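You operate a simulated robot arm through the tools that you are given. There is no shell and no other tool.

You run a simulated robot arm. Do the job below in one go: nothing can be reset, and whatever is moved stays where it is left.

Task
Plug the keyboard in, switch keyboard and dock on, and press Enter.
Fine: the grey plug goes into the free dock socket; leave dock and monitor on, showing DESKTOP.

It is judged by the outcome, as a careful person would: the job done as asked, and still so three seconds after it is handed in. It fails if anything else is knocked over, pushed out of place, dropped, spilled or broken.

Robot
A 7-joint arm with a two-finger parallel gripper, fixed in place. Base frame: the origin is on the floor under the middle of its stand, x ahead of it, y to its left, z up; the work surface is at about z = 740. Lengths are in mm, angles in degrees, forces in N, time in s.
It reaches about 1247 mm from its shoulder. Its first joint turns from -132.0 to 132.0 degrees. Payload 3.91 kg.
Tool frame: the origin (TCP) lies between the finger pads and is the grasp point; the fingertips stand 30 mm ahead of it; z points along the fingers, y is the line along which they close. The gripper opens to 110 mm. The fingers are 20 mm wide and 10 mm thick; the gripper's body (48 by 112 mm) begins 55 mm behind the TCP.
Orientation is that of the tool frame in the base frame, as a unit quaternion [x, y, z, w]. With the fingers straight down and closing along the base's y, the tool's x points along the base's -x, its y along +y and its z along -z.

Tools
- The arm moves only by the tool nudge_tool. Its argument "steps" is text: rows parted by semicolons, each of 7 numbers parted by spaces: the turn, a rotation vector about the base's x, y, z in degrees, then the shift along the base's x, y, z in mm, then the opening, from 0 (shut) to 1 (fully open). In form: ax ay az x y z claw; .... A call has 1 to 20 rows; each row shifts and turns the commanded pose from where the row before left it. A row lasts 0.2 s, in which the tool goes at most 50 mm and 8.6 degrees; a call with a longer step from one row to the next is refused whole, and so is a gripper value outside its range. Where a pose cannot be reached the arm comes as near as it can. A force on the tool above 40 N (or 10 N above the force at the start of the call, whichever is more), or a blocked arm, ends the call early, and 0.2 s more pass. The fingers move at their own pace (about 108 mm/s each) and stop on an object; they squeeze with about 32 N. The grip force told is the motor's: it shows also when the fingers shut on nothing. Time passes only in rows, and 0.2 s behind the last, so rows that do not move let the fingers close. The reply holds the time, the measured pose of the TCP, the force on the tool along the base axes, the opening and the grip force, in the units named above and with some noise, with the torque about the TCP (base axes, N m) and any sound that the robot's microphone picked up, and new pictures: "show" is both (left out), scene, wrist or none.
- Cameras (640 x 400 px; columns grow to the right, rows downward): "scene" is fixed at [399.9, 499.6, 1322.4]; the picture's right is [0.36, 0.93, 0.00], its down [0.67, -0.26, -0.69] and it looks along [-0.65, 0.25, -0.72] (base axes); focal length 214 px, centre (320, 200). "wrist" rides on the gripper at [72, 17, -103] in the tool frame; the picture's right is [-0.23, 0.97, 0.00], its down [-0.76, -0.18, -0.62] and it looks along [-0.61, -0.14, 0.78] (tool axes); focal length 222 px, centre (320, 200). There is no depth. A picture from a camera that has moved, and an enlarged one, comes with that camera's place and axes in the base frame and with its lens.
- inspect(camera, box): a new picture of the part [left, top, right, bottom] of that camera's present view, enlarged. The clock stands still meanwhile.
- hand_in(): hands the job in; it is judged then, once.

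Nothing tells you positions but the pictures and the camera data. Unless the task says otherwise, let go and move clear before handing in.

The tools are called after ">>>" as a command line: name --argument value ..., lists and objects as JSON in quotes. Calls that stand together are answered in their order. nudge_tool: Moves the arm, as the interface text tells. Its arguments: {"type":"object","properties":{"steps":{"type":"string"},"show":{"type":"string","enum":["both","scene","wrist","none"]}},"required":["steps"]} The other tools are called the same way: inspect (camera, box) takes an enlarged picture of a part of a camera's view; hand_in () hands the job in.

At the start:

```text
time_s: 0.0
tool_pos: [13.7, 552.8, 1071.9]
orientation: [0.0, 1.0, 0.0, 0.0]
ft_force: [0.1, -0.1, -0.1]
moment: [-0.01, -0.01, 0.0]
grip_width: 110.3
grip_force: 0.1
```

scene: 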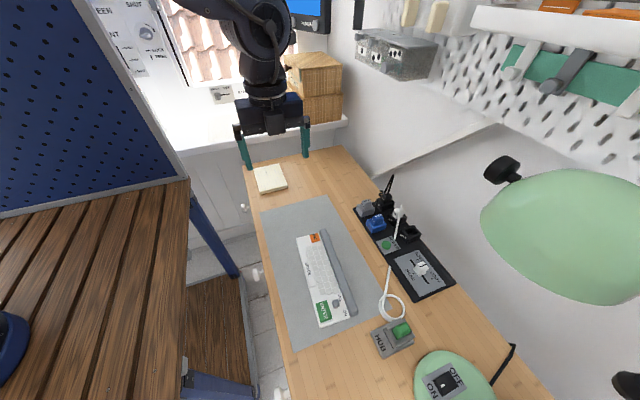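
wrist: 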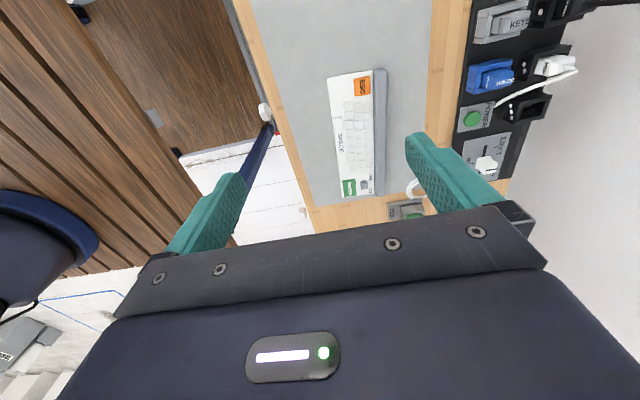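

I see a desk with a keyboard, a dock strip with plugs and switches, and a button box and lamp nearby. I'll look closer before moving anything.

>>> inspect --camera "scene" --box '[340, 160, 480, 310]'

>>> inspect --camera "scene" --box '[280, 220, 440, 370]'

>>> inspect --camera "wrist" --box '[430, 0, 610, 200]'

>>> inspect --camera "wrist" --box '[300, 50, 460, 220]'

>>> inspect --camera "scene" --box '[360, 310, 540, 400]'

>>> inspect --camera "scene" --box '[80, 0, 460, 130]'

```text
2.67 times, centred on (410, 235) of scene
camera zoom: at [399.9, 499.6, 1322.4], right [0.36, 0.93, 0.0], down [0.67, -0.26, -0.69], along [-0.65, 0.25, -0.72], focal length 572 px, centre (80, 107)
```

zoom: 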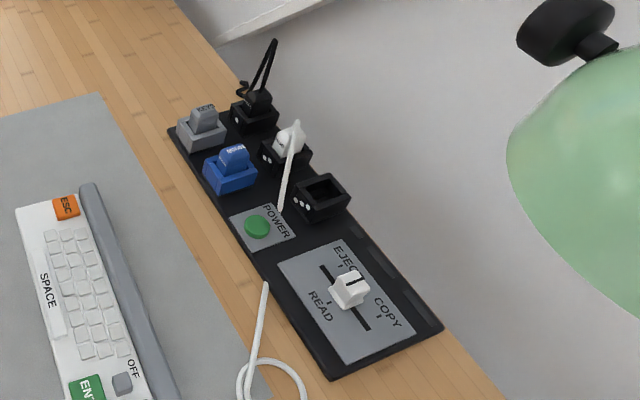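

```text
2.67 times, centred on (360, 295) of scene
camera zoom: at [399.9, 499.6, 1322.4], right [0.36, 0.93, 0.0], down [0.67, -0.26, -0.69], along [-0.65, 0.25, -0.72], focal length 572 px, centre (213, -53)
```

zoom: 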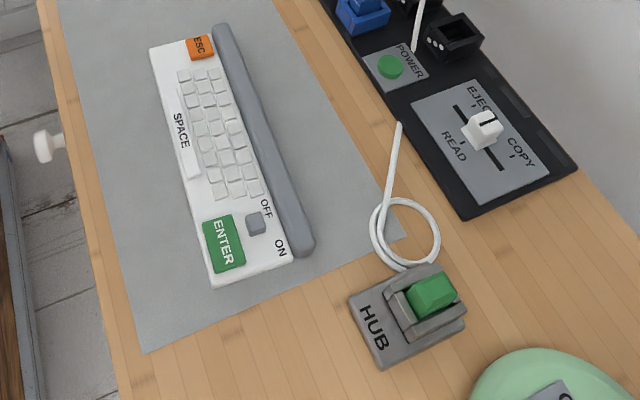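

```text
2.00 times, centred on (520, 100) of wrist
camera zoom: at [-57.8, 569.2, 1175.8], right [0.23, 0.97, 0.0], down [0.76, -0.18, 0.62], along [0.61, -0.14, -0.78], focal length 444 px, centre (-80, 400)
```

zoom: 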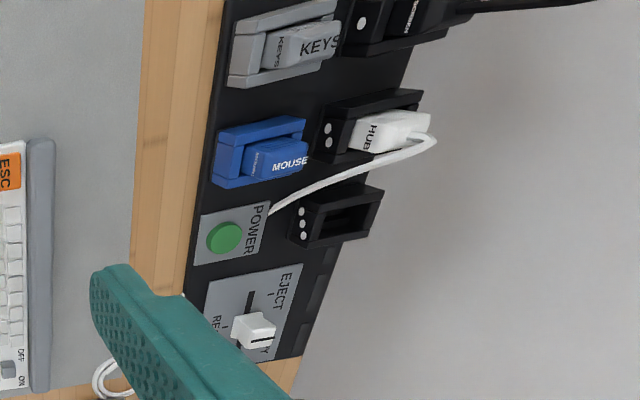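

```text
2.35 times, centred on (380, 135) of wrist
camera zoom: at [-57.8, 569.2, 1175.8], right [0.23, 0.97, 0.0], down [0.76, -0.18, 0.62], along [0.61, -0.14, -0.78], focal length 523 px, centre (179, 353)
```

zoom: 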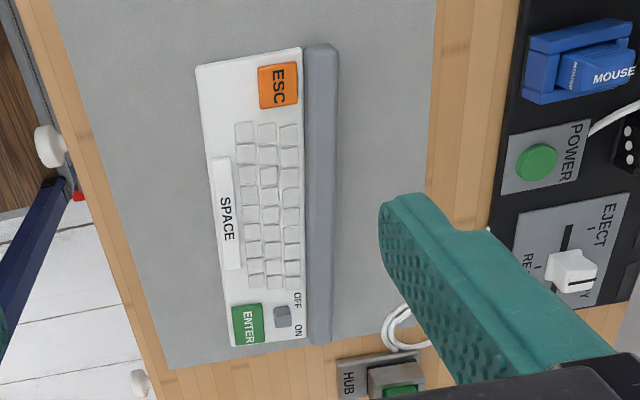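

```text
3.56 times, centred on (450, 355) of scene
camera zoom: at [399.9, 499.6, 1322.4], right [0.36, 0.93, 0.0], down [0.67, -0.26, -0.69], along [-0.65, 0.25, -0.72], focal length 763 px, centre (-142, -351)
```

zoom: 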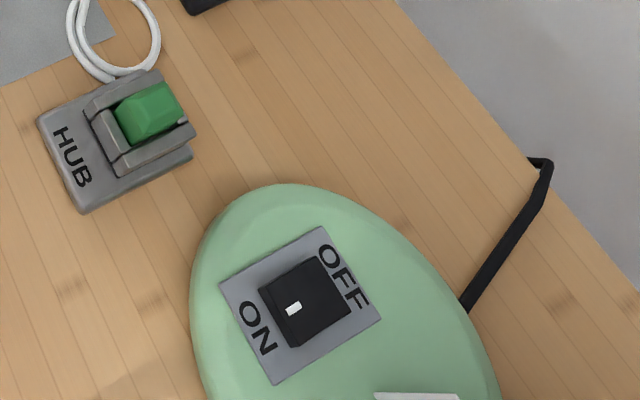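

```text
1.68 times, centred on (270, 65) of scene
camera zoom: at [399.9, 499.6, 1322.4], right [0.36, 0.93, 0.0], down [0.67, -0.26, -0.69], along [-0.65, 0.25, -0.72], focal length 361 px, centre (404, 427)
```

zoom: 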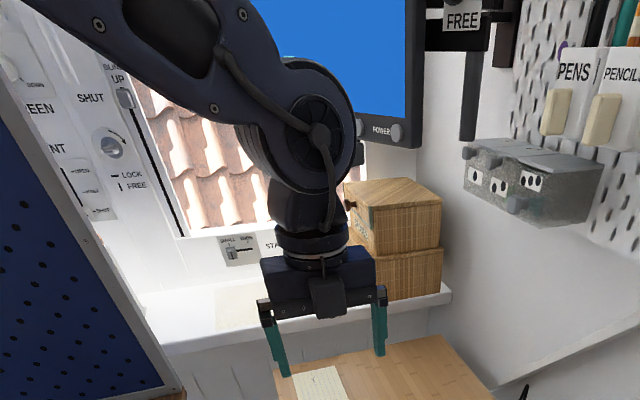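

The grey KEYS plug sits in a grey holder, and the free three-dot dock socket is on the wall side. Next I'll check the monitor and the small switches closely.

>>> inspect --camera "scene" --box '[270, 0, 350, 50]'

>>> inspect --camera "scene" --box '[350, 175, 420, 255]'

>>> inspect --camera "scene" --box '[300, 280, 370, 330]'

>>> inspect --camera "wrist" --box '[460, 0, 580, 75]'

>>> inspect --camera "scene" --box '[240, 150, 300, 200]'

```text
8.00 times, centred on (310, 25) of scene
camera zoom: at [399.9, 499.6, 1322.4], right [0.36, 0.93, 0.0], down [0.67, -0.26, -0.69], along [-0.65, 0.25, -0.72], focal length 1716 px, centre (400, 1600)
```

zoom: 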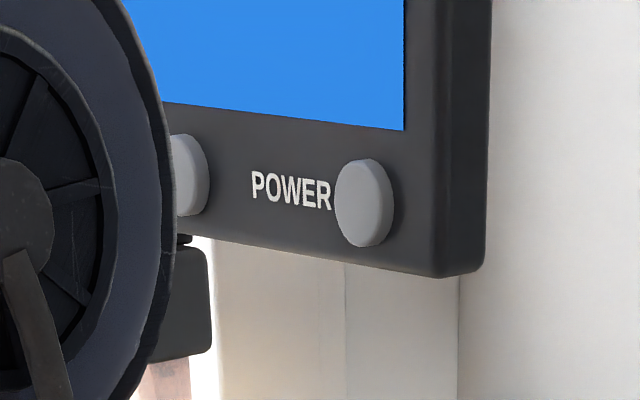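

```text
5.00 times, centred on (385, 215) of scene
camera zoom: at [399.9, 499.6, 1322.4], right [0.36, 0.93, 0.0], down [0.67, -0.26, -0.69], along [-0.65, 0.25, -0.72], focal length 1072 px, centre (-5, 125)
```

zoom: 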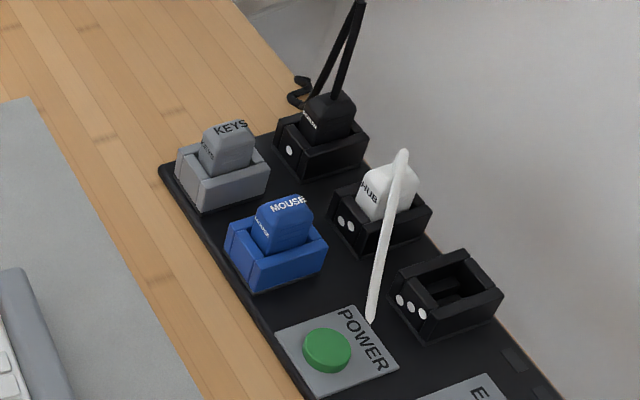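

```text
8.00 times, centred on (335, 305) of scene
camera zoom: at [399.9, 499.6, 1322.4], right [0.36, 0.93, 0.0], down [0.67, -0.26, -0.69], along [-0.65, 0.25, -0.72], focal length 1716 px, centre (200, -640)
```

zoom: 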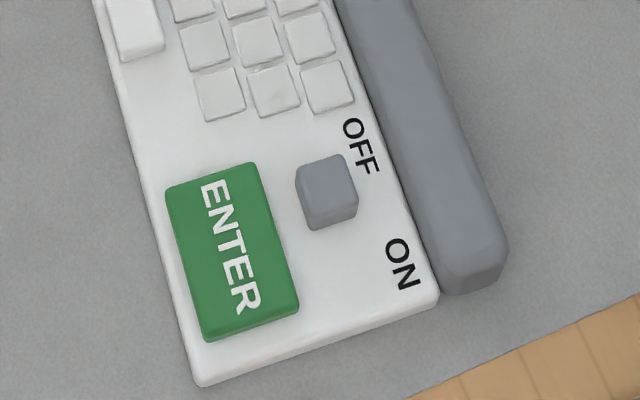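

```text
5.33 times, centred on (520, 38) of wrist
camera zoom: at [-57.8, 569.2, 1175.8], right [0.23, 0.97, 0.0], down [0.76, -0.18, 0.62], along [0.61, -0.14, -0.78], focal length 1185 px, centre (-747, 1067)
```

zoom: 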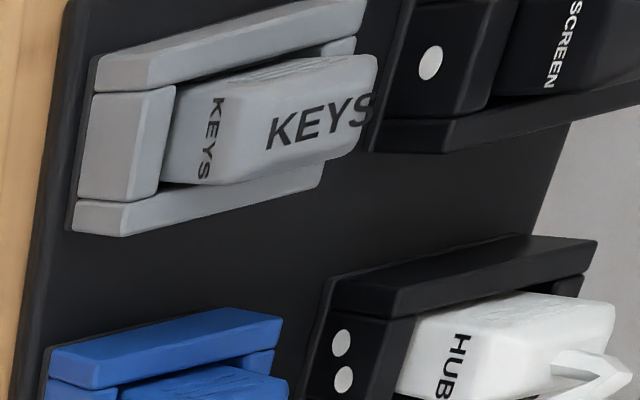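

```text
8.00 times, centred on (270, 175) of scene
camera zoom: at [399.9, 499.6, 1322.4], right [0.36, 0.93, 0.0], down [0.67, -0.26, -0.69], along [-0.65, 0.25, -0.72], focal length 1716 px, centre (720, 400)
```

zoom: 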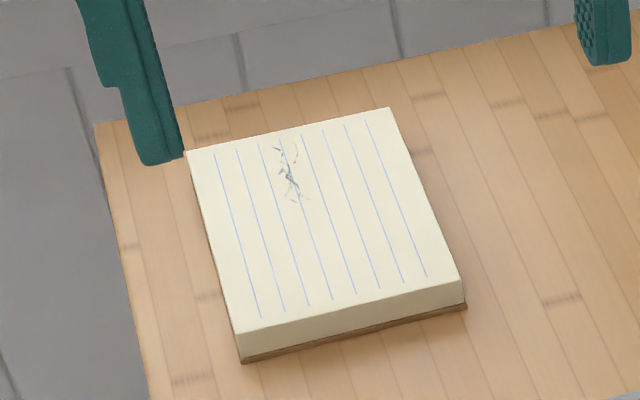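

The keyboard slider is at OFF, and the dock runs along x with sockets about 70 mm apart. I'll move the arm partway towards the dock, staying high, for a better view.

>>> nudge_tool --steps "0 0 0 -5 40 -10 1; 0 0 0 -5 40 -10 1; 0 0 0 -5 40 -10 1; 0 0 0 -5 40 -10 1; 0 0 0 -5 40 -10 1"

```text
time_s: 1.2
tool_pos: [-11.0, 753.2, 1021.7]
orientation: [0.0, 1.0, 0.001, 0.0]
ft_force: [0.1, -0.6, 0.7]
moment: [0.02, 0.04, -0.03]
grip_width: 110.0
grip_force: 0.0
camera wrist: at [-83.9, 770.6, 1125.7], right [0.23, 0.97, 0.0], down [0.76, -0.18, 0.62], along [0.61, -0.14, -0.78], focal length 222 px, centre (320, 200)
```

scene: 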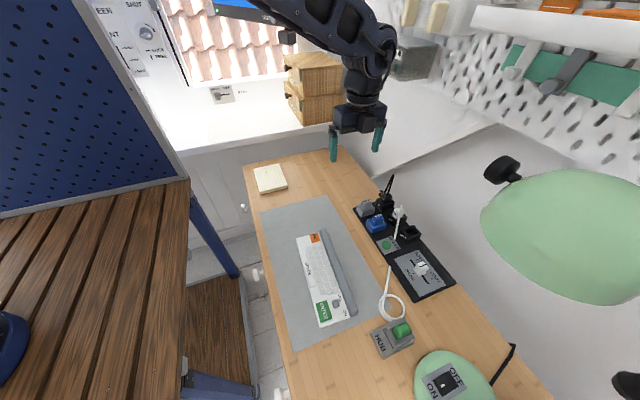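
wrist: 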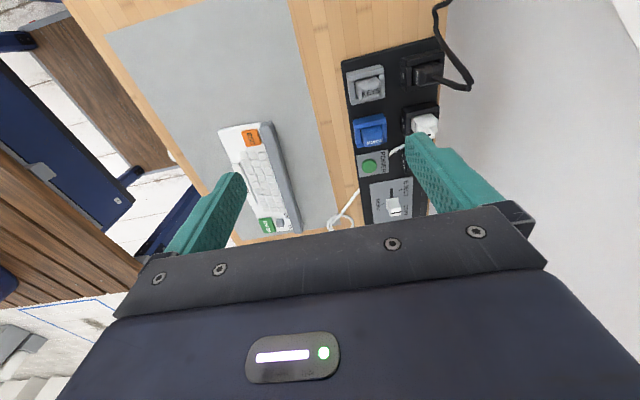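

The dock is in view under the wrist camera. I'll enlarge it to read the plug and socket shapes.

>>> inspect --camera "wrist" --box '[330, 30, 480, 130]'

>>> inspect --camera "wrist" --box '[330, 110, 460, 230]'

>>> inspect --camera "scene" --box '[200, 0, 300, 60]'

```text
4.00 times, centred on (405, 80) of wrist
camera zoom: at [-83.9, 770.6, 1125.7], right [0.23, 0.97, 0.0], down [0.76, -0.18, 0.62], along [0.61, -0.14, -0.78], focal length 888 px, centre (-20, 680)
```

zoom: 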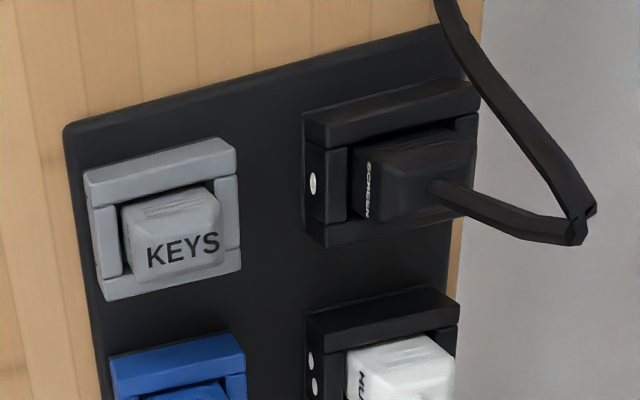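

```text
3.33 times, centred on (395, 170) of wrist
camera zoom: at [-83.9, 770.6, 1125.7], right [0.23, 0.97, 0.0], down [0.76, -0.18, 0.62], along [0.61, -0.14, -0.78], focal length 740 px, centre (70, 300)
```

zoom: 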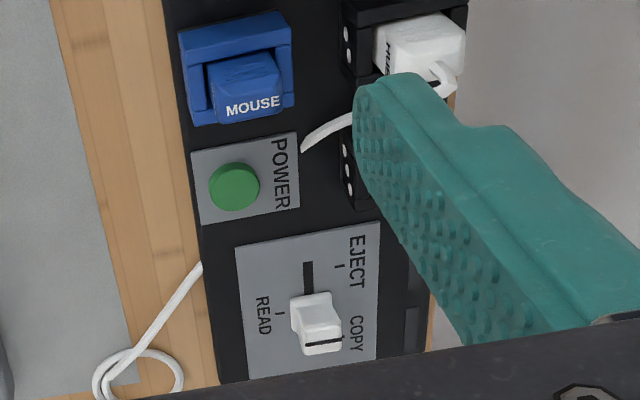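

```text
6.40 times, centred on (250, 30) of scene
camera zoom: at [399.9, 499.6, 1322.4], right [0.36, 0.93, 0.0], down [0.67, -0.26, -0.69], along [-0.65, 0.25, -0.72], focal length 1373 px, centre (768, 1288)
```

zoom: 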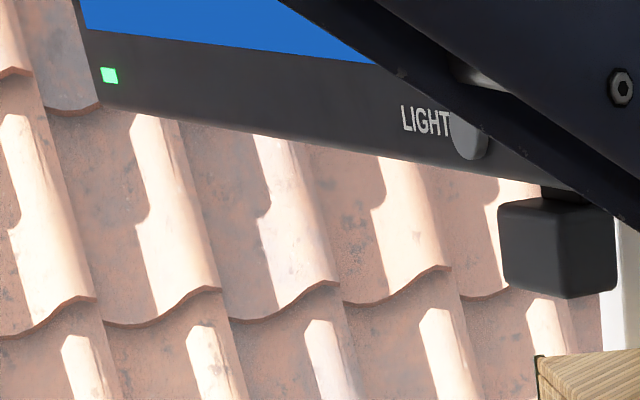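

The monitor is lit (green LED), but I need to read its screen to know the dock's state before touching POWER. I'll back off and tilt the tool toward -x so the wrist camera sees the screen.

>>> nudge_tool --steps "0 0 0 -20 -38 32 1; 0 0 0 -20 -38 32 1; 0 0 0 -20 -38 32 1; 0 0 0 -20 -38 32 1; 0 8 0 -10 0 0 1; 0 8 0 -10 0 0 1; 0 8 0 -10 0 0 1; 0 8 0 -10 0 0 1; 0 8 0 -10 0 0 1; 0 8 0 -10 0 0 1"

```text
refused: row 1 steps farther than a row can; nothing moved
```

I see the same view as before: the step was slightly too long, so nothing moved. I'll repeat it with shorter rows.

>>> nudge_tool --steps "0 0 0 -20 -32 26 1; 0 0 0 -20 -32 26 1; 0 0 0 -20 -32 26 1; 0 0 0 -20 -32 26 1; 0 0 0 -10 -25 20 1; 0 8 0 -10 0 0 1; 0 8 0 -10 0 0 1; 0 8 0 -10 0 0 1; 0 8 0 -10 0 0 1; 0 8 0 -10 0 0 1; 0 8 0 -10 0 0 1"

```text
time_s: 3.6
tool_pos: [-160.4, 599.4, 1144.6]
orientation: [0.0, 0.913, 0.001, -0.407]
ft_force: [-0.7, -1.3, 0.3]
moment: [0.01, -0.06, -0.01]
grip_width: 110.1
grip_force: 0.0
camera wrist: at [-132.2, 615.1, 1269.7], right [0.15, 0.97, -0.17], down [0.97, -0.18, -0.15], along [-0.18, -0.14, -0.97], focal length 222 px, centre (320, 200)
```

scene: 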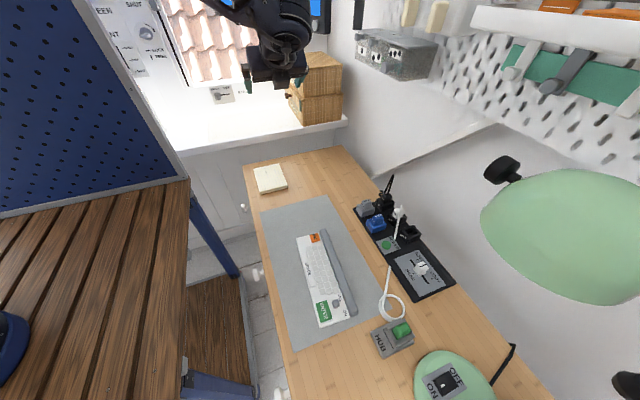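
wrist: 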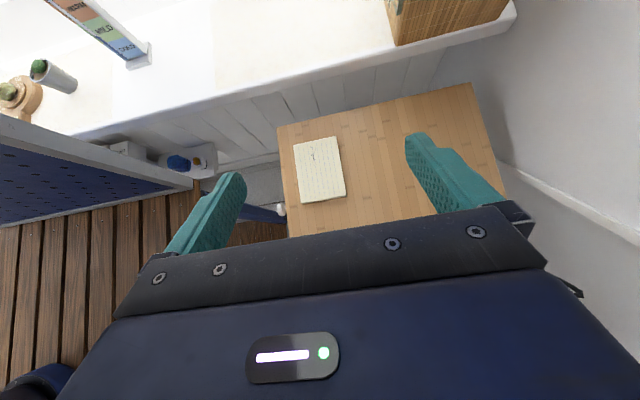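

The tool is tilted 48° and I can see the ledge and notepad. I'll keep tilting until the monitor appears.

>>> nudge_tool --steps "0 8 0 0 0 0 1; 0 8 0 0 0 0 1; 0 8 0 0 0 0 1; 0 8 0 0 0 0 1; 0 8 0 0 0 0 1; 0 8 0 0 0 0 1"

```text
time_s: 5.0
tool_pos: [-161.8, 598.4, 1147.0]
orientation: [0.0, -0.669, -0.001, 0.744]
ft_force: [-0.1, 0.2, 0.6]
moment: [0.0, -0.05, -0.03]
grip_width: 110.0
grip_force: 0.0
camera wrist: at [-50.8, 615.2, 1208.6], right [-0.02, 0.97, -0.22], down [0.54, -0.18, -0.82], along [-0.84, -0.14, -0.52], focal length 222 px, centre (320, 200)
```

scene: 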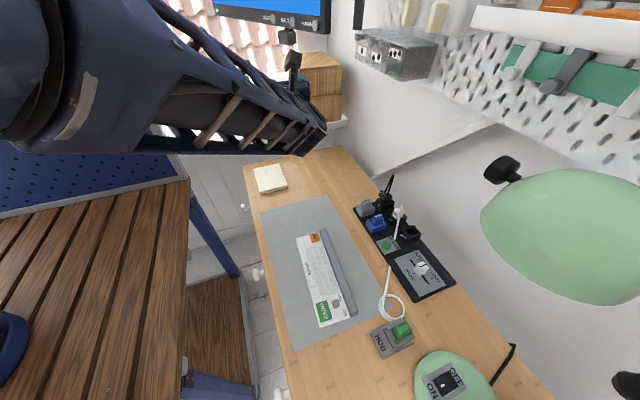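
wrist: 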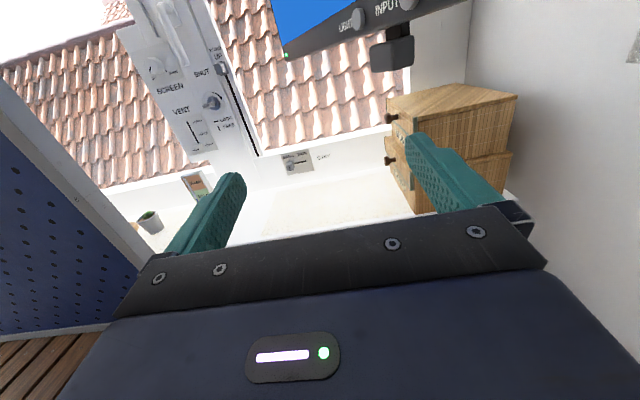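

The monitor's lower edge is in view at the top. I'll tilt a bit more to read the screen.

>>> nudge_tool --steps "0 8 0 0 0 0 1; 0 8 0 0 0 0 1; 0 8 0 0 0 0 1"

```text
time_s: 5.8
tool_pos: [-161.0, 598.9, 1146.4]
orientation: [0.001, -0.499, 0.0, 0.866]
ft_force: [-0.4, -0.6, -0.9]
moment: [-0.02, 0.0, 0.0]
grip_width: 110.3
grip_force: 0.1
camera wrist: at [-34.5, 615.6, 1158.4], right [-0.11, 0.97, -0.2], down [0.16, -0.18, -0.97], along [-0.98, -0.14, -0.13], focal length 222 px, centre (320, 200)
```

scene: 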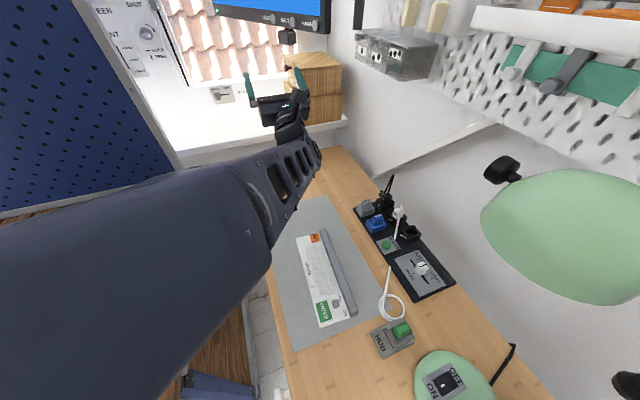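
wrist: 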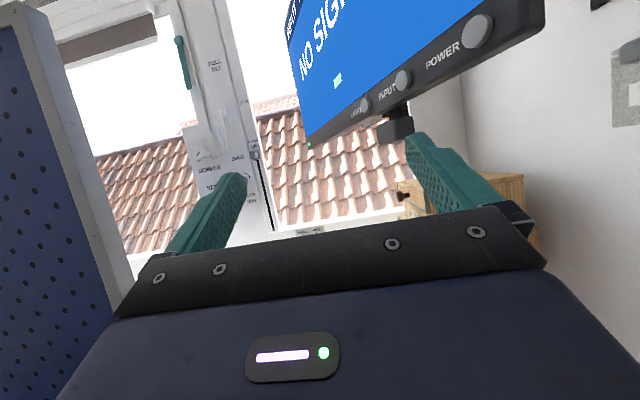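

The screen reads "NO SIG…", so the dock looks off. I'll zoom in on the monitor for its full text and input.

>>> inspect --camera "wrist" --box '[270, 0, 430, 100]'

>>> inspect --camera "scene" --box '[200, 0, 340, 40]'

```text
4.00 times, centred on (350, 50) of wrist
camera zoom: at [-34.5, 615.6, 1158.4], right [-0.11, 0.97, -0.2], down [0.16, -0.18, -0.97], along [-0.98, -0.14, -0.13], focal length 888 px, centre (200, 800)
```

zoom: 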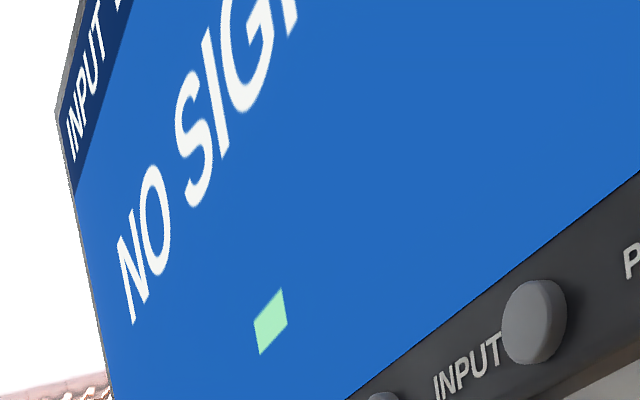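

```text
4.57 times, centred on (270, 20) of scene
camera zoom: at [399.9, 499.6, 1322.4], right [0.36, 0.93, 0.0], down [0.67, -0.26, -0.69], along [-0.65, 0.25, -0.72], focal length 980 px, centre (549, 1023)
```

zoom: 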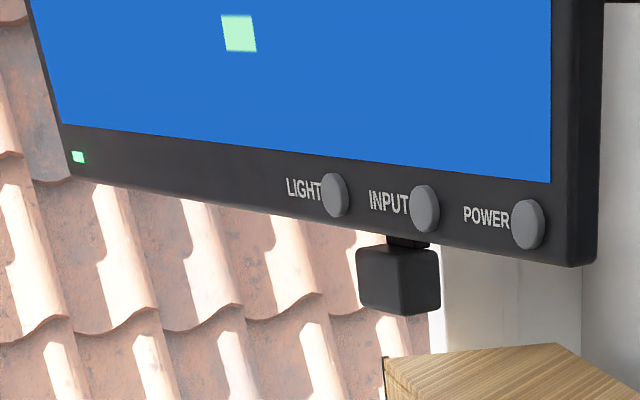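

The screen says "INPUT …" and "NO SIGNAL". I'll raise and shift the camera slightly to read which input is selected.

>>> nudge_tool --steps "0 6 0 10 25 25 1; 0 6 0 10 25 25 1; 0 0 0 10 25 25 1; 0 0 0 10 25 25 1"

```text
time_s: 6.8
tool_pos: [-121.4, 700.3, 1246.3]
orientation: [0.0, -0.407, 0.0, 0.914]
ft_force: [0.2, -0.6, -0.8]
moment: [-0.01, 0.02, -0.01]
grip_width: 110.4
grip_force: 0.0
camera wrist: at [5.3, 717.5, 1232.1], right [-0.15, 0.97, -0.17], down [-0.05, -0.18, -0.98], along [-0.99, -0.14, 0.07], focal length 222 px, centre (320, 200)
```

scene: 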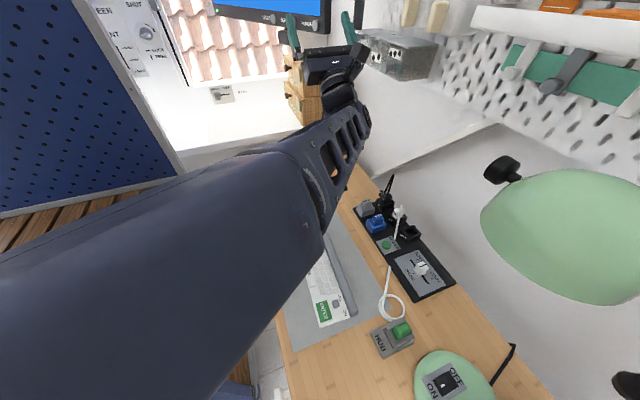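
wrist: 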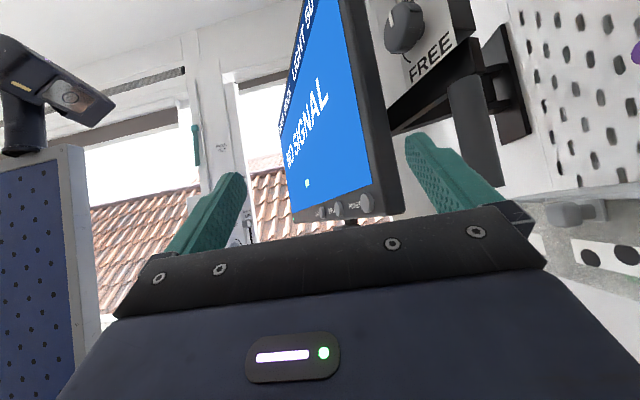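

>>> inspect --camera "wrist" --box '[260, 0, 420, 110]'

>>> inspect --camera "wrist" --box '[270, 100, 420, 230]'

```text
3.64 times, centred on (340, 55) of wrist
camera zoom: at [5.3, 717.5, 1232.1], right [-0.15, 0.97, -0.17], down [-0.05, -0.18, -0.98], along [-0.99, -0.14, 0.07], focal length 808 px, centre (247, 727)
```

zoom: 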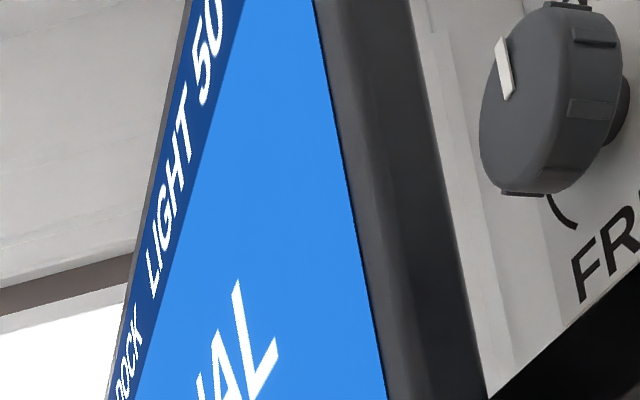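

```text
3.08 times, centred on (345, 165) of wrist
camera zoom: at [5.3, 717.5, 1232.1], right [-0.15, 0.97, -0.17], down [-0.05, -0.18, -0.98], along [-0.99, -0.14, 0.07], focal length 684 px, centre (243, 308)
```

zoom: 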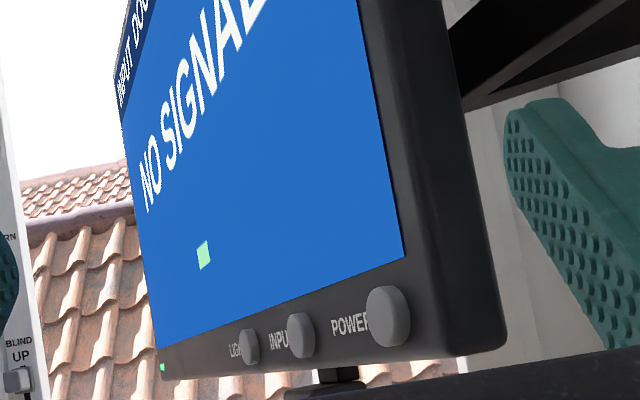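

The monitor is on INPUT DOCK with NO SIGNAL, so the dock is off and will need one press of POWER. I'll reverse the tilt and return above the KEYS plug, which I estimate at about (0, 819) with its top near z 804.

>>> nudge_tool --steps "0 -6 0 -10 -25 -25 1; 0 -6 0 -10 -25 -25 1; 0 -8 0 -10 -25 -25 1; 0 -8 0 -10 -25 -25 1; 0 -8 0 0 0 0 1; 0 -8 0 0 0 0 1; 0 -8 0 0 0 0 1; 0 -8 0 0 0 0 1; 0 -8 0 0 0 0 1; 0 -8 0 0 0 0 1; 0 -8 0 0 0 0 1; 0 -8 0 0 0 0 1; 0 -8 0 0 0 0 1; 0 -8 0 0 0 0 1; 0 -8 0 0 0 0 1; 0 -8 0 0 0 0 1; 0 -8 0 0 0 0 1; 0 0 0 0 0 0 1" --show "scene"

```text
time_s: 10.6
tool_pos: [-160.5, 600.2, 1146.3]
orientation: [0.0, 1.0, 0.0, 0.001]
ft_force: [-0.6, 0.8, 0.1]
moment: [0.01, 0.0, -0.02]
grip_width: 110.0
grip_force: 0.0
```

scene: 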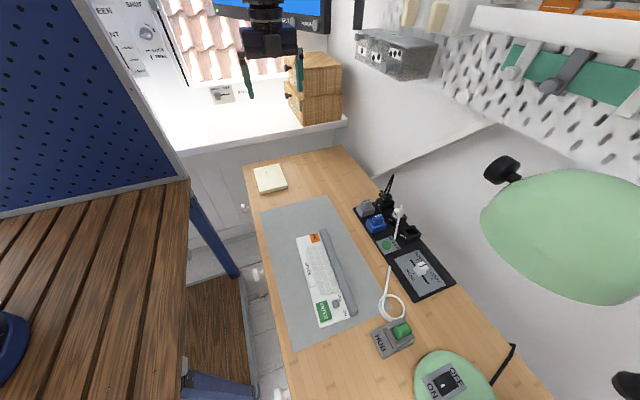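

The tool points straight down again. Next I'll move above the KEYS plug with the gripper partly open.

>>> nudge_tool --steps "0 0 0 20 27.4 -26 0.6; 0 0 0 20 27.4 -26 0.6; 0 0 0 20 27.4 -26 0.6; 0 0 0 20 27.4 -26 0.6; 0 0 0 20 27.4 -26 0.6; 0 0 0 20 27.4 -26 0.6; 0 0 0 20 27.4 -26 0.6; 0 0 0 20 27.4 -26 0.6; 0 0 0 0 0 0 0.6"

```text
time_s: 12.6
tool_pos: [-1.4, 820.8, 935.9]
orientation: [-0.001, 1.0, 0.0, 0.0]
ft_force: [-0.7, 0.8, 0.0]
moment: [0.02, 0.0, 0.0]
grip_width: 66.1
grip_force: 0.2
camera wrist: at [-73.0, 837.9, 1041.2], right [0.23, 0.97, 0.0], down [0.76, -0.18, 0.62], along [0.61, -0.14, -0.78], focal length 222 px, centre (320, 200)
```

scene: 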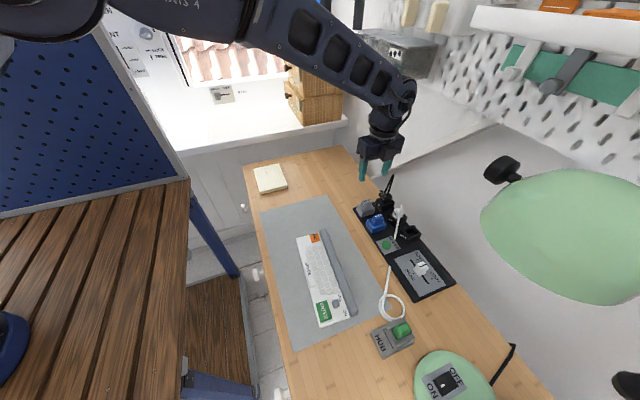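
wrist: 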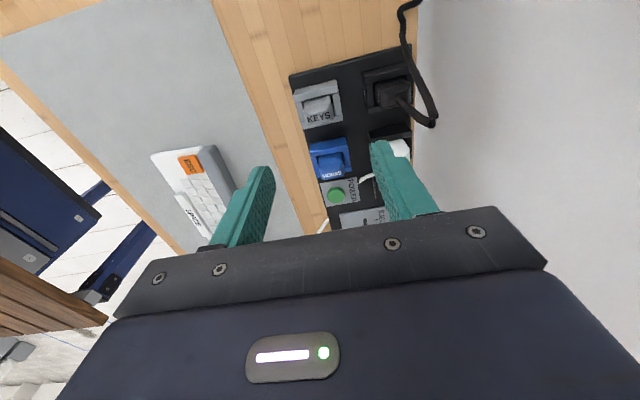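

>>> inspect --camera "wrist" --box '[270, 50, 430, 150]'

>>> inspect --camera "wrist" --box '[285, 70, 365, 130]'

>>> inspect --camera "scene" --box '[350, 185, 400, 225]'

>>> inspect --camera "scene" --box '[390, 205, 430, 245]'

```text
4.00 times, centred on (350, 100) of wrist
camera zoom: at [-73.0, 837.9, 1041.2], right [0.23, 0.97, 0.0], down [0.76, -0.18, 0.62], along [0.61, -0.14, -0.78], focal length 888 px, centre (200, 600)
```

zoom: 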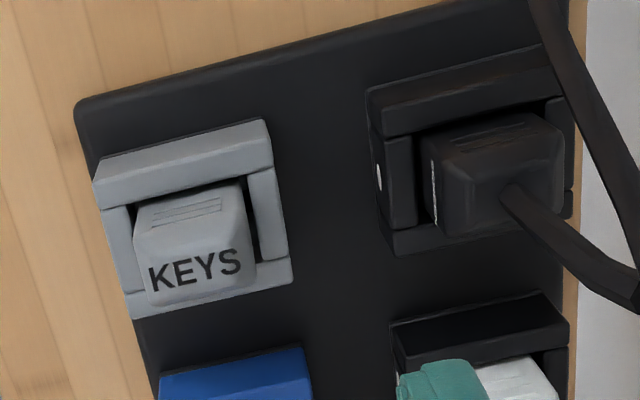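

```text
6.67 times, centred on (325, 100) of wrist
camera zoom: at [-73.0, 837.9, 1041.2], right [0.23, 0.97, 0.0], down [0.76, -0.18, 0.62], along [0.61, -0.14, -0.78], focal length 1481 px, centre (287, 867)
```

zoom: 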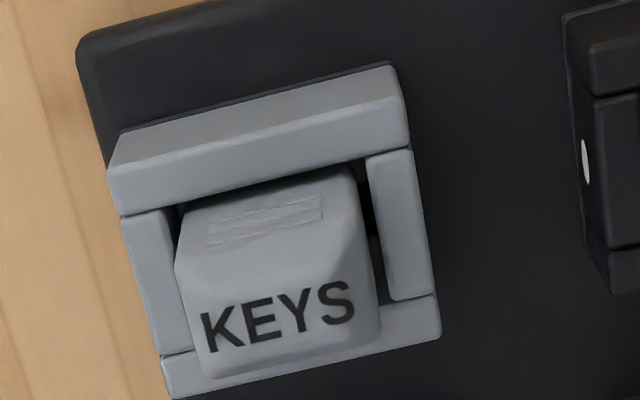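

```text
10.00 times, centred on (375, 205) of scene
camera zoom: at [399.9, 499.6, 1322.4], right [0.36, 0.93, 0.0], down [0.67, -0.26, -0.69], along [-0.65, 0.25, -0.72], focal length 2145 px, centre (-230, 150)
```

zoom: 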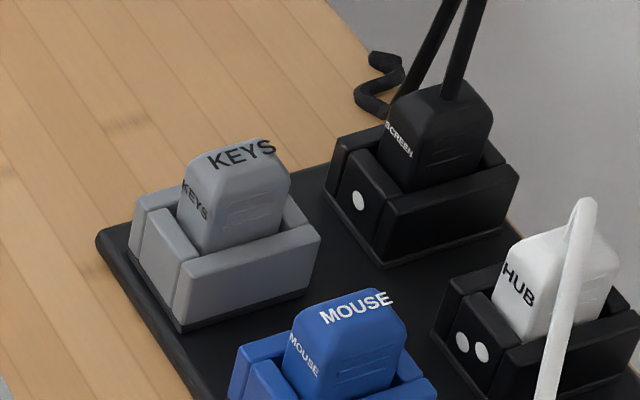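

```text
10.00 times, centred on (410, 225) of scene
camera zoom: at [399.9, 499.6, 1322.4], right [0.36, 0.93, 0.0], down [0.67, -0.26, -0.69], along [-0.65, 0.25, -0.72], focal length 2145 px, centre (-580, -50)
```

zoom: 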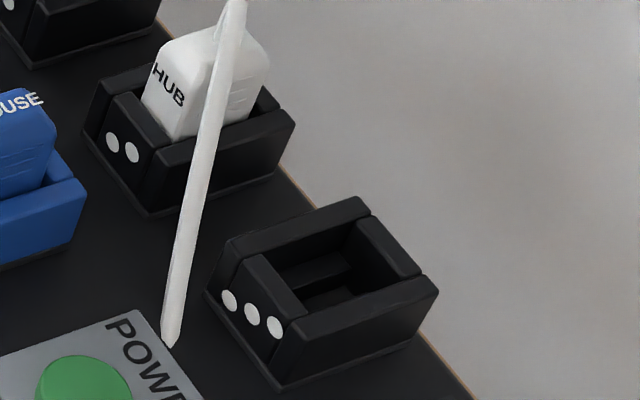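

The KEYS plug is at about (0, 821), roughly 28 mm wide along y, and sticks up about 25 mm above its holder. Before gripping, I'll view the free socket from the same relative position, so I can measure the shift between the two accurately.

>>> nudge_tool --steps "0 0 0 35 19.25 0 0.6; 0 0 0 35 19.25 0 0.6; 0 0 0 35 19.25 0 0.6; 0 0 0 35 19.25 0 0.6; 0 0 0 0 0 0 0.6"

>>> inspect --camera "wrist" --box '[270, 50, 430, 150]'

>>> inspect --camera "wrist" --box '[285, 70, 365, 130]'

```text
time_s: 13.8
tool_pos: [139.4, 896.6, 938.7]
orientation: [0.0, 1.0, 0.0, 0.001]
ft_force: [0.9, -0.2, 0.3]
moment: [-0.01, 0.01, -0.01]
grip_width: 66.0
grip_force: 0.2
camera wrist: at [66.6, 912.2, 1043.9], right [0.23, 0.97, 0.0], down [0.76, -0.18, 0.62], along [0.61, -0.14, -0.78], focal length 222 px, centre (320, 200)
```

scene: 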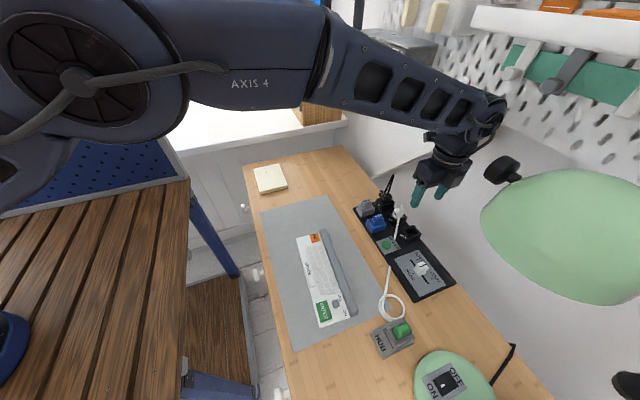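
wrist: 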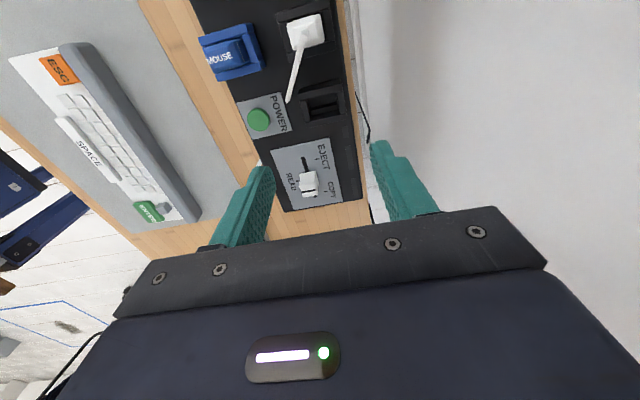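

```text
4.00 times, centred on (350, 100) of wrist
camera zoom: at [66.6, 912.2, 1043.9], right [0.23, 0.97, 0.0], down [0.76, -0.18, 0.62], along [0.61, -0.14, -0.78], focal length 888 px, centre (200, 600)
```

zoom: 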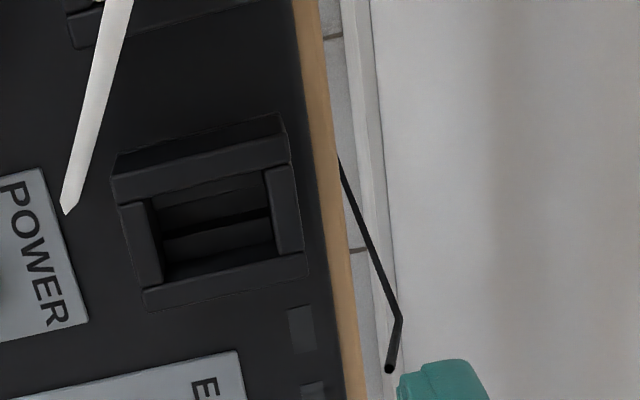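

```text
6.67 times, centred on (325, 100) of wrist
camera zoom: at [66.6, 912.2, 1043.9], right [0.23, 0.97, 0.0], down [0.76, -0.18, 0.62], along [0.61, -0.14, -0.78], focal length 1481 px, centre (287, 867)
```

zoom: 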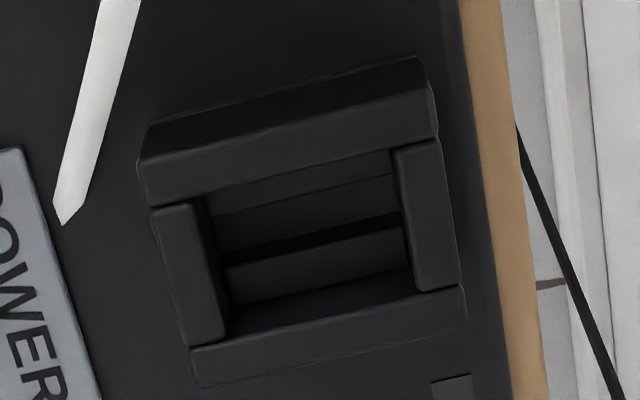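

Comparing the two views puts the free socket about +140 mm in x and +77 to +82 mm in y from the holder. I'll refine that with higher-zoom pictures from the fixed scene camera.

>>> inspect --camera "scene" --box '[357, 195, 385, 218]'

>>> inspect --camera "scene" --box '[396, 222, 424, 245]'

>>> inspect --camera "wrist" --box '[300, 80, 350, 120]'

```text
16.00 times, centred on (371, 206) of scene
camera zoom: at [399.9, 499.6, 1322.4], right [0.36, 0.93, 0.0], down [0.67, -0.26, -0.69], along [-0.65, 0.25, -0.72], focal length 3432 px, centre (-496, 96)
```

zoom: 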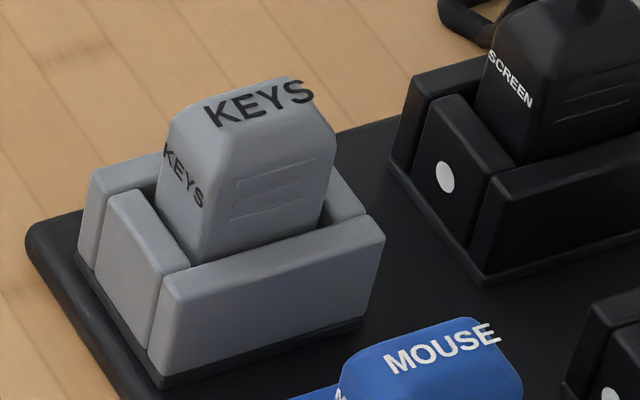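

```text
16.00 times, centred on (410, 234) of scene
camera zoom: at [399.9, 499.6, 1322.4], right [0.36, 0.93, 0.0], down [0.67, -0.26, -0.69], along [-0.65, 0.25, -0.72], focal length 3432 px, centre (-1120, -336)
```

zoom: 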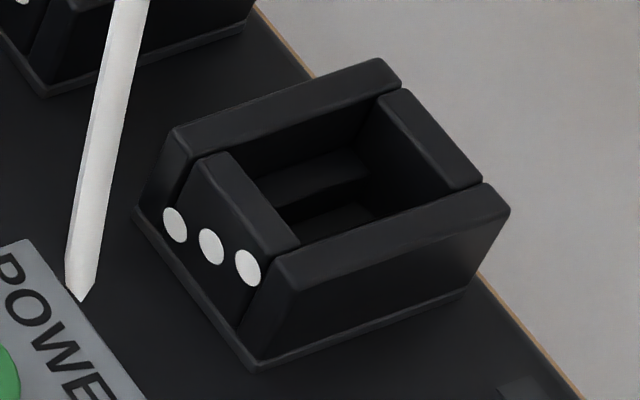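

```text
10.00 times, centred on (325, 100) of wrist
camera zoom: at [66.6, 912.2, 1043.9], right [0.23, 0.97, 0.0], down [0.76, -0.18, 0.62], along [0.61, -0.14, -0.78], focal length 2221 px, centre (270, 1200)
```

zoom: 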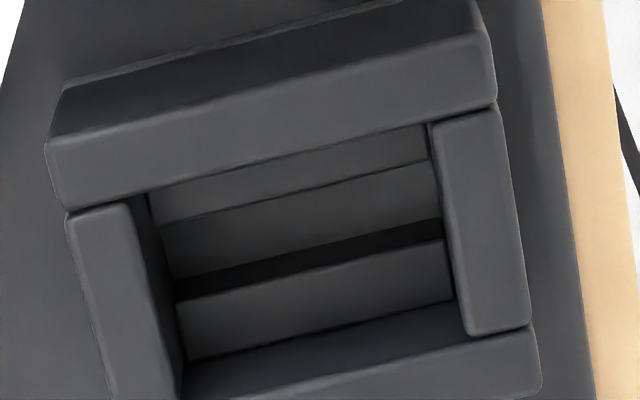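

The holder sits at about (0, 819) and the free socket at about (140, 899), so the shift is (140, 80). I'll go back over the KEYS plug, open to about 55 mm, and descend to just above the holder rim.

>>> nudge_tool --steps "0 0 0 -34.75 -19.175 0 0.5; 0 0 0 -34.75 -19.175 0 0.5; 0 0 0 -34.75 -19.175 0 0.5; 0 0 0 -34.75 -19.175 0 0.5; 0 0 0 0 0 0 0.5; 0 0 0 0 0 -30 0.5; 0 0 0 0 0 -30 0.5; 0 0 0 0 0 -20 0.5; 0 0 0 0 0 0 0.5"

>>> inspect --camera "wrist" --box '[240, 80, 400, 220]'

>>> inspect --camera "scene" --box '[345, 170, 401, 218]'

```text
time_s: 15.8
tool_pos: [-1.2, 821.0, 857.7]
orientation: [0.001, 1.0, 0.0, 0.0]
ft_force: [-0.3, -0.1, 0.1]
moment: [-0.03, 0.04, -0.01]
grip_width: 54.9
grip_force: 0.0
camera wrist: at [-73.2, 836.3, 962.3], right [0.23, 0.97, 0.0], down [0.76, -0.18, 0.62], along [0.61, -0.14, -0.78], focal length 222 px, centre (320, 200)
```

scene: 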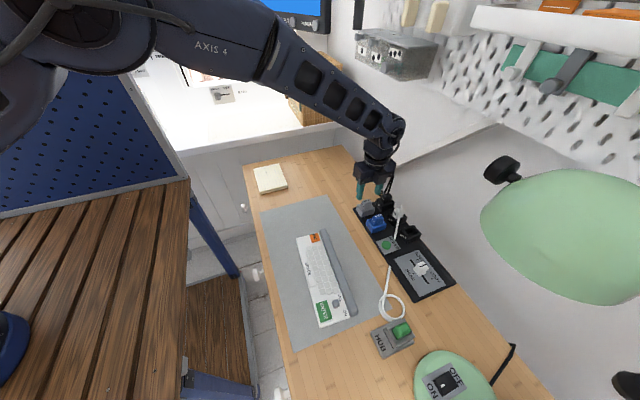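
wrist: 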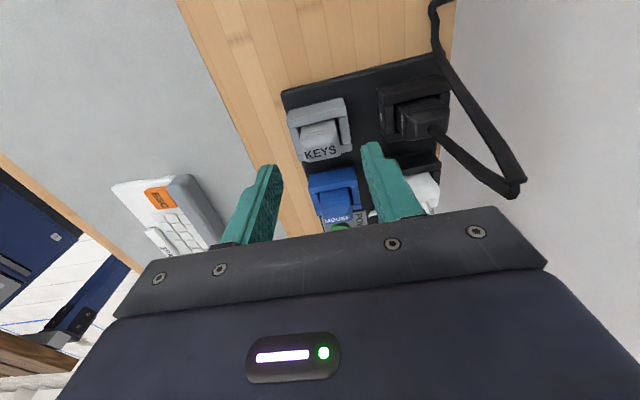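

```text
2.86 times, centred on (320, 150) of wrist
camera zoom: at [-73.2, 836.3, 962.3], right [0.23, 0.97, 0.0], down [0.76, -0.18, 0.62], along [0.61, -0.14, -0.78], focal length 635 px, centre (320, 343)
```

zoom: 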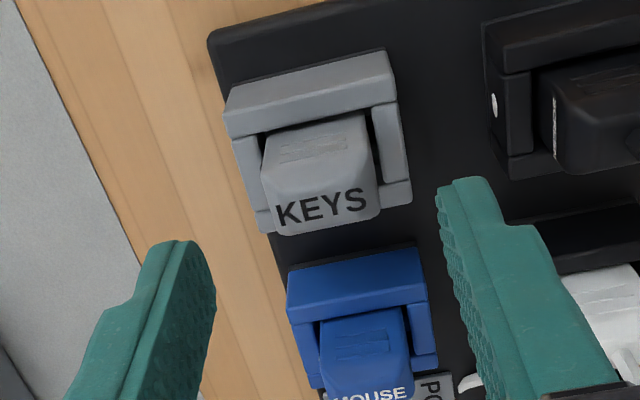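

```text
8.33 times, centred on (373, 194) of scene
camera zoom: at [399.9, 499.6, 1322.4], right [0.36, 0.93, 0.0], down [0.67, -0.26, -0.69], along [-0.65, 0.25, -0.72], focal length 1787 px, centre (-122, 250)
```

zoom: 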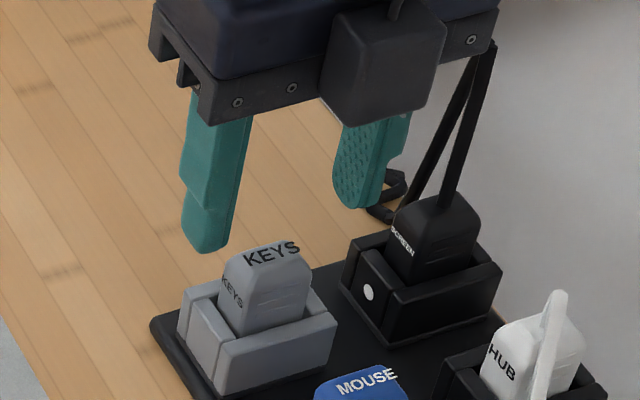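

The fingers straddle the KEYS plug and clear the SCREEN plug and its cable. I'll descend 41 mm and close.

>>> nudge_tool --steps "0 0 0 0 0 -15 0.5; 0 0 0 0 0 -13 0.5; 0 0 0 0 0 -13 0.5; 0 0 0 0 0 0 0.5"

>>> inspect --camera "scene" --box '[345, 170, 401, 218]'

>>> inspect --camera "wrist" --box '[240, 100, 400, 220]'

```text
time_s: 16.8
tool_pos: [-0.1, 820.4, 815.8]
orientation: [-0.001, 1.0, 0.0, 0.001]
ft_force: [0.2, -0.7, -0.4]
moment: [-0.02, 0.0, 0.02]
grip_width: 54.7
grip_force: 0.0
camera wrist: at [-72.6, 835.3, 921.0], right [0.23, 0.97, 0.0], down [0.76, -0.18, 0.62], along [0.61, -0.14, -0.78], focal length 222 px, centre (320, 200)
```

scene: 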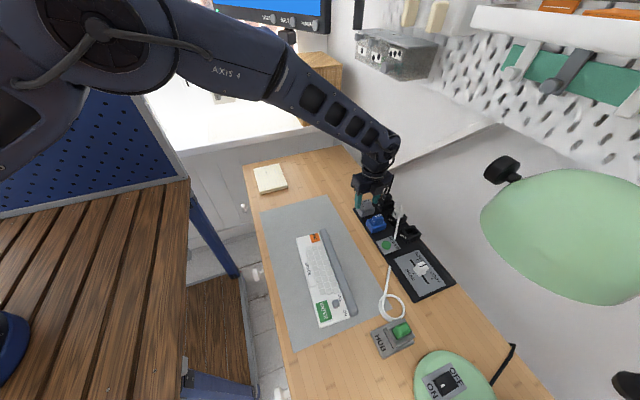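
wrist: 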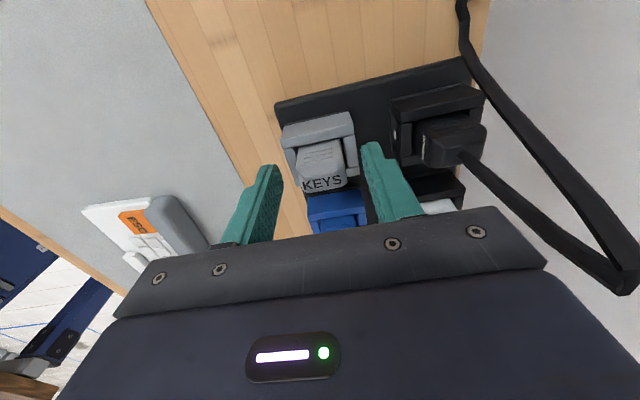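

```text
8.33 times, centred on (373, 194) of scene
camera zoom: at [399.9, 499.6, 1322.4], right [0.36, 0.93, 0.0], down [0.67, -0.26, -0.69], along [-0.65, 0.25, -0.72], focal length 1787 px, centre (-122, 250)
```

zoom: 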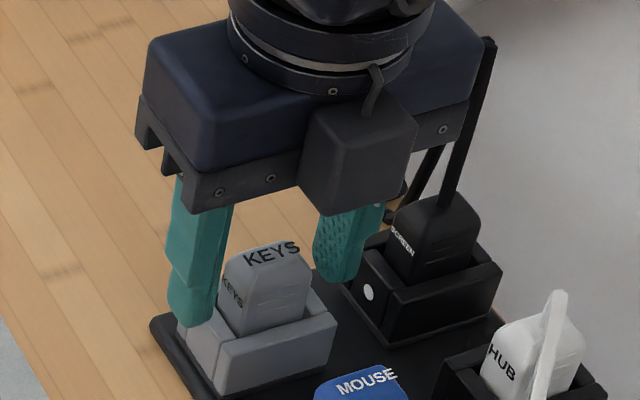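

```text
3.33 times, centred on (320, 160) of wrist
camera zoom: at [-72.6, 835.3, 921.0], right [0.23, 0.97, 0.0], down [0.76, -0.18, 0.62], along [0.61, -0.14, -0.78], focal length 740 px, centre (320, 333)
```

zoom: 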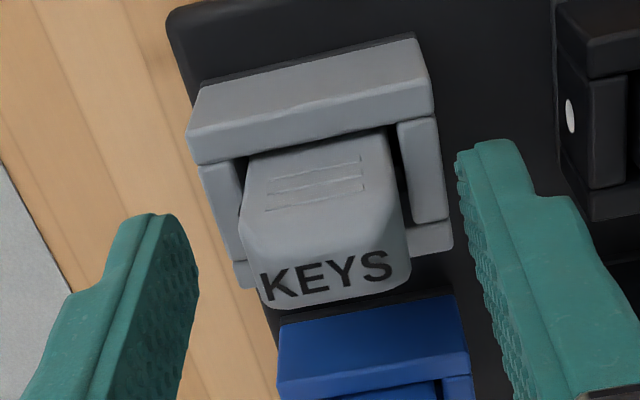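

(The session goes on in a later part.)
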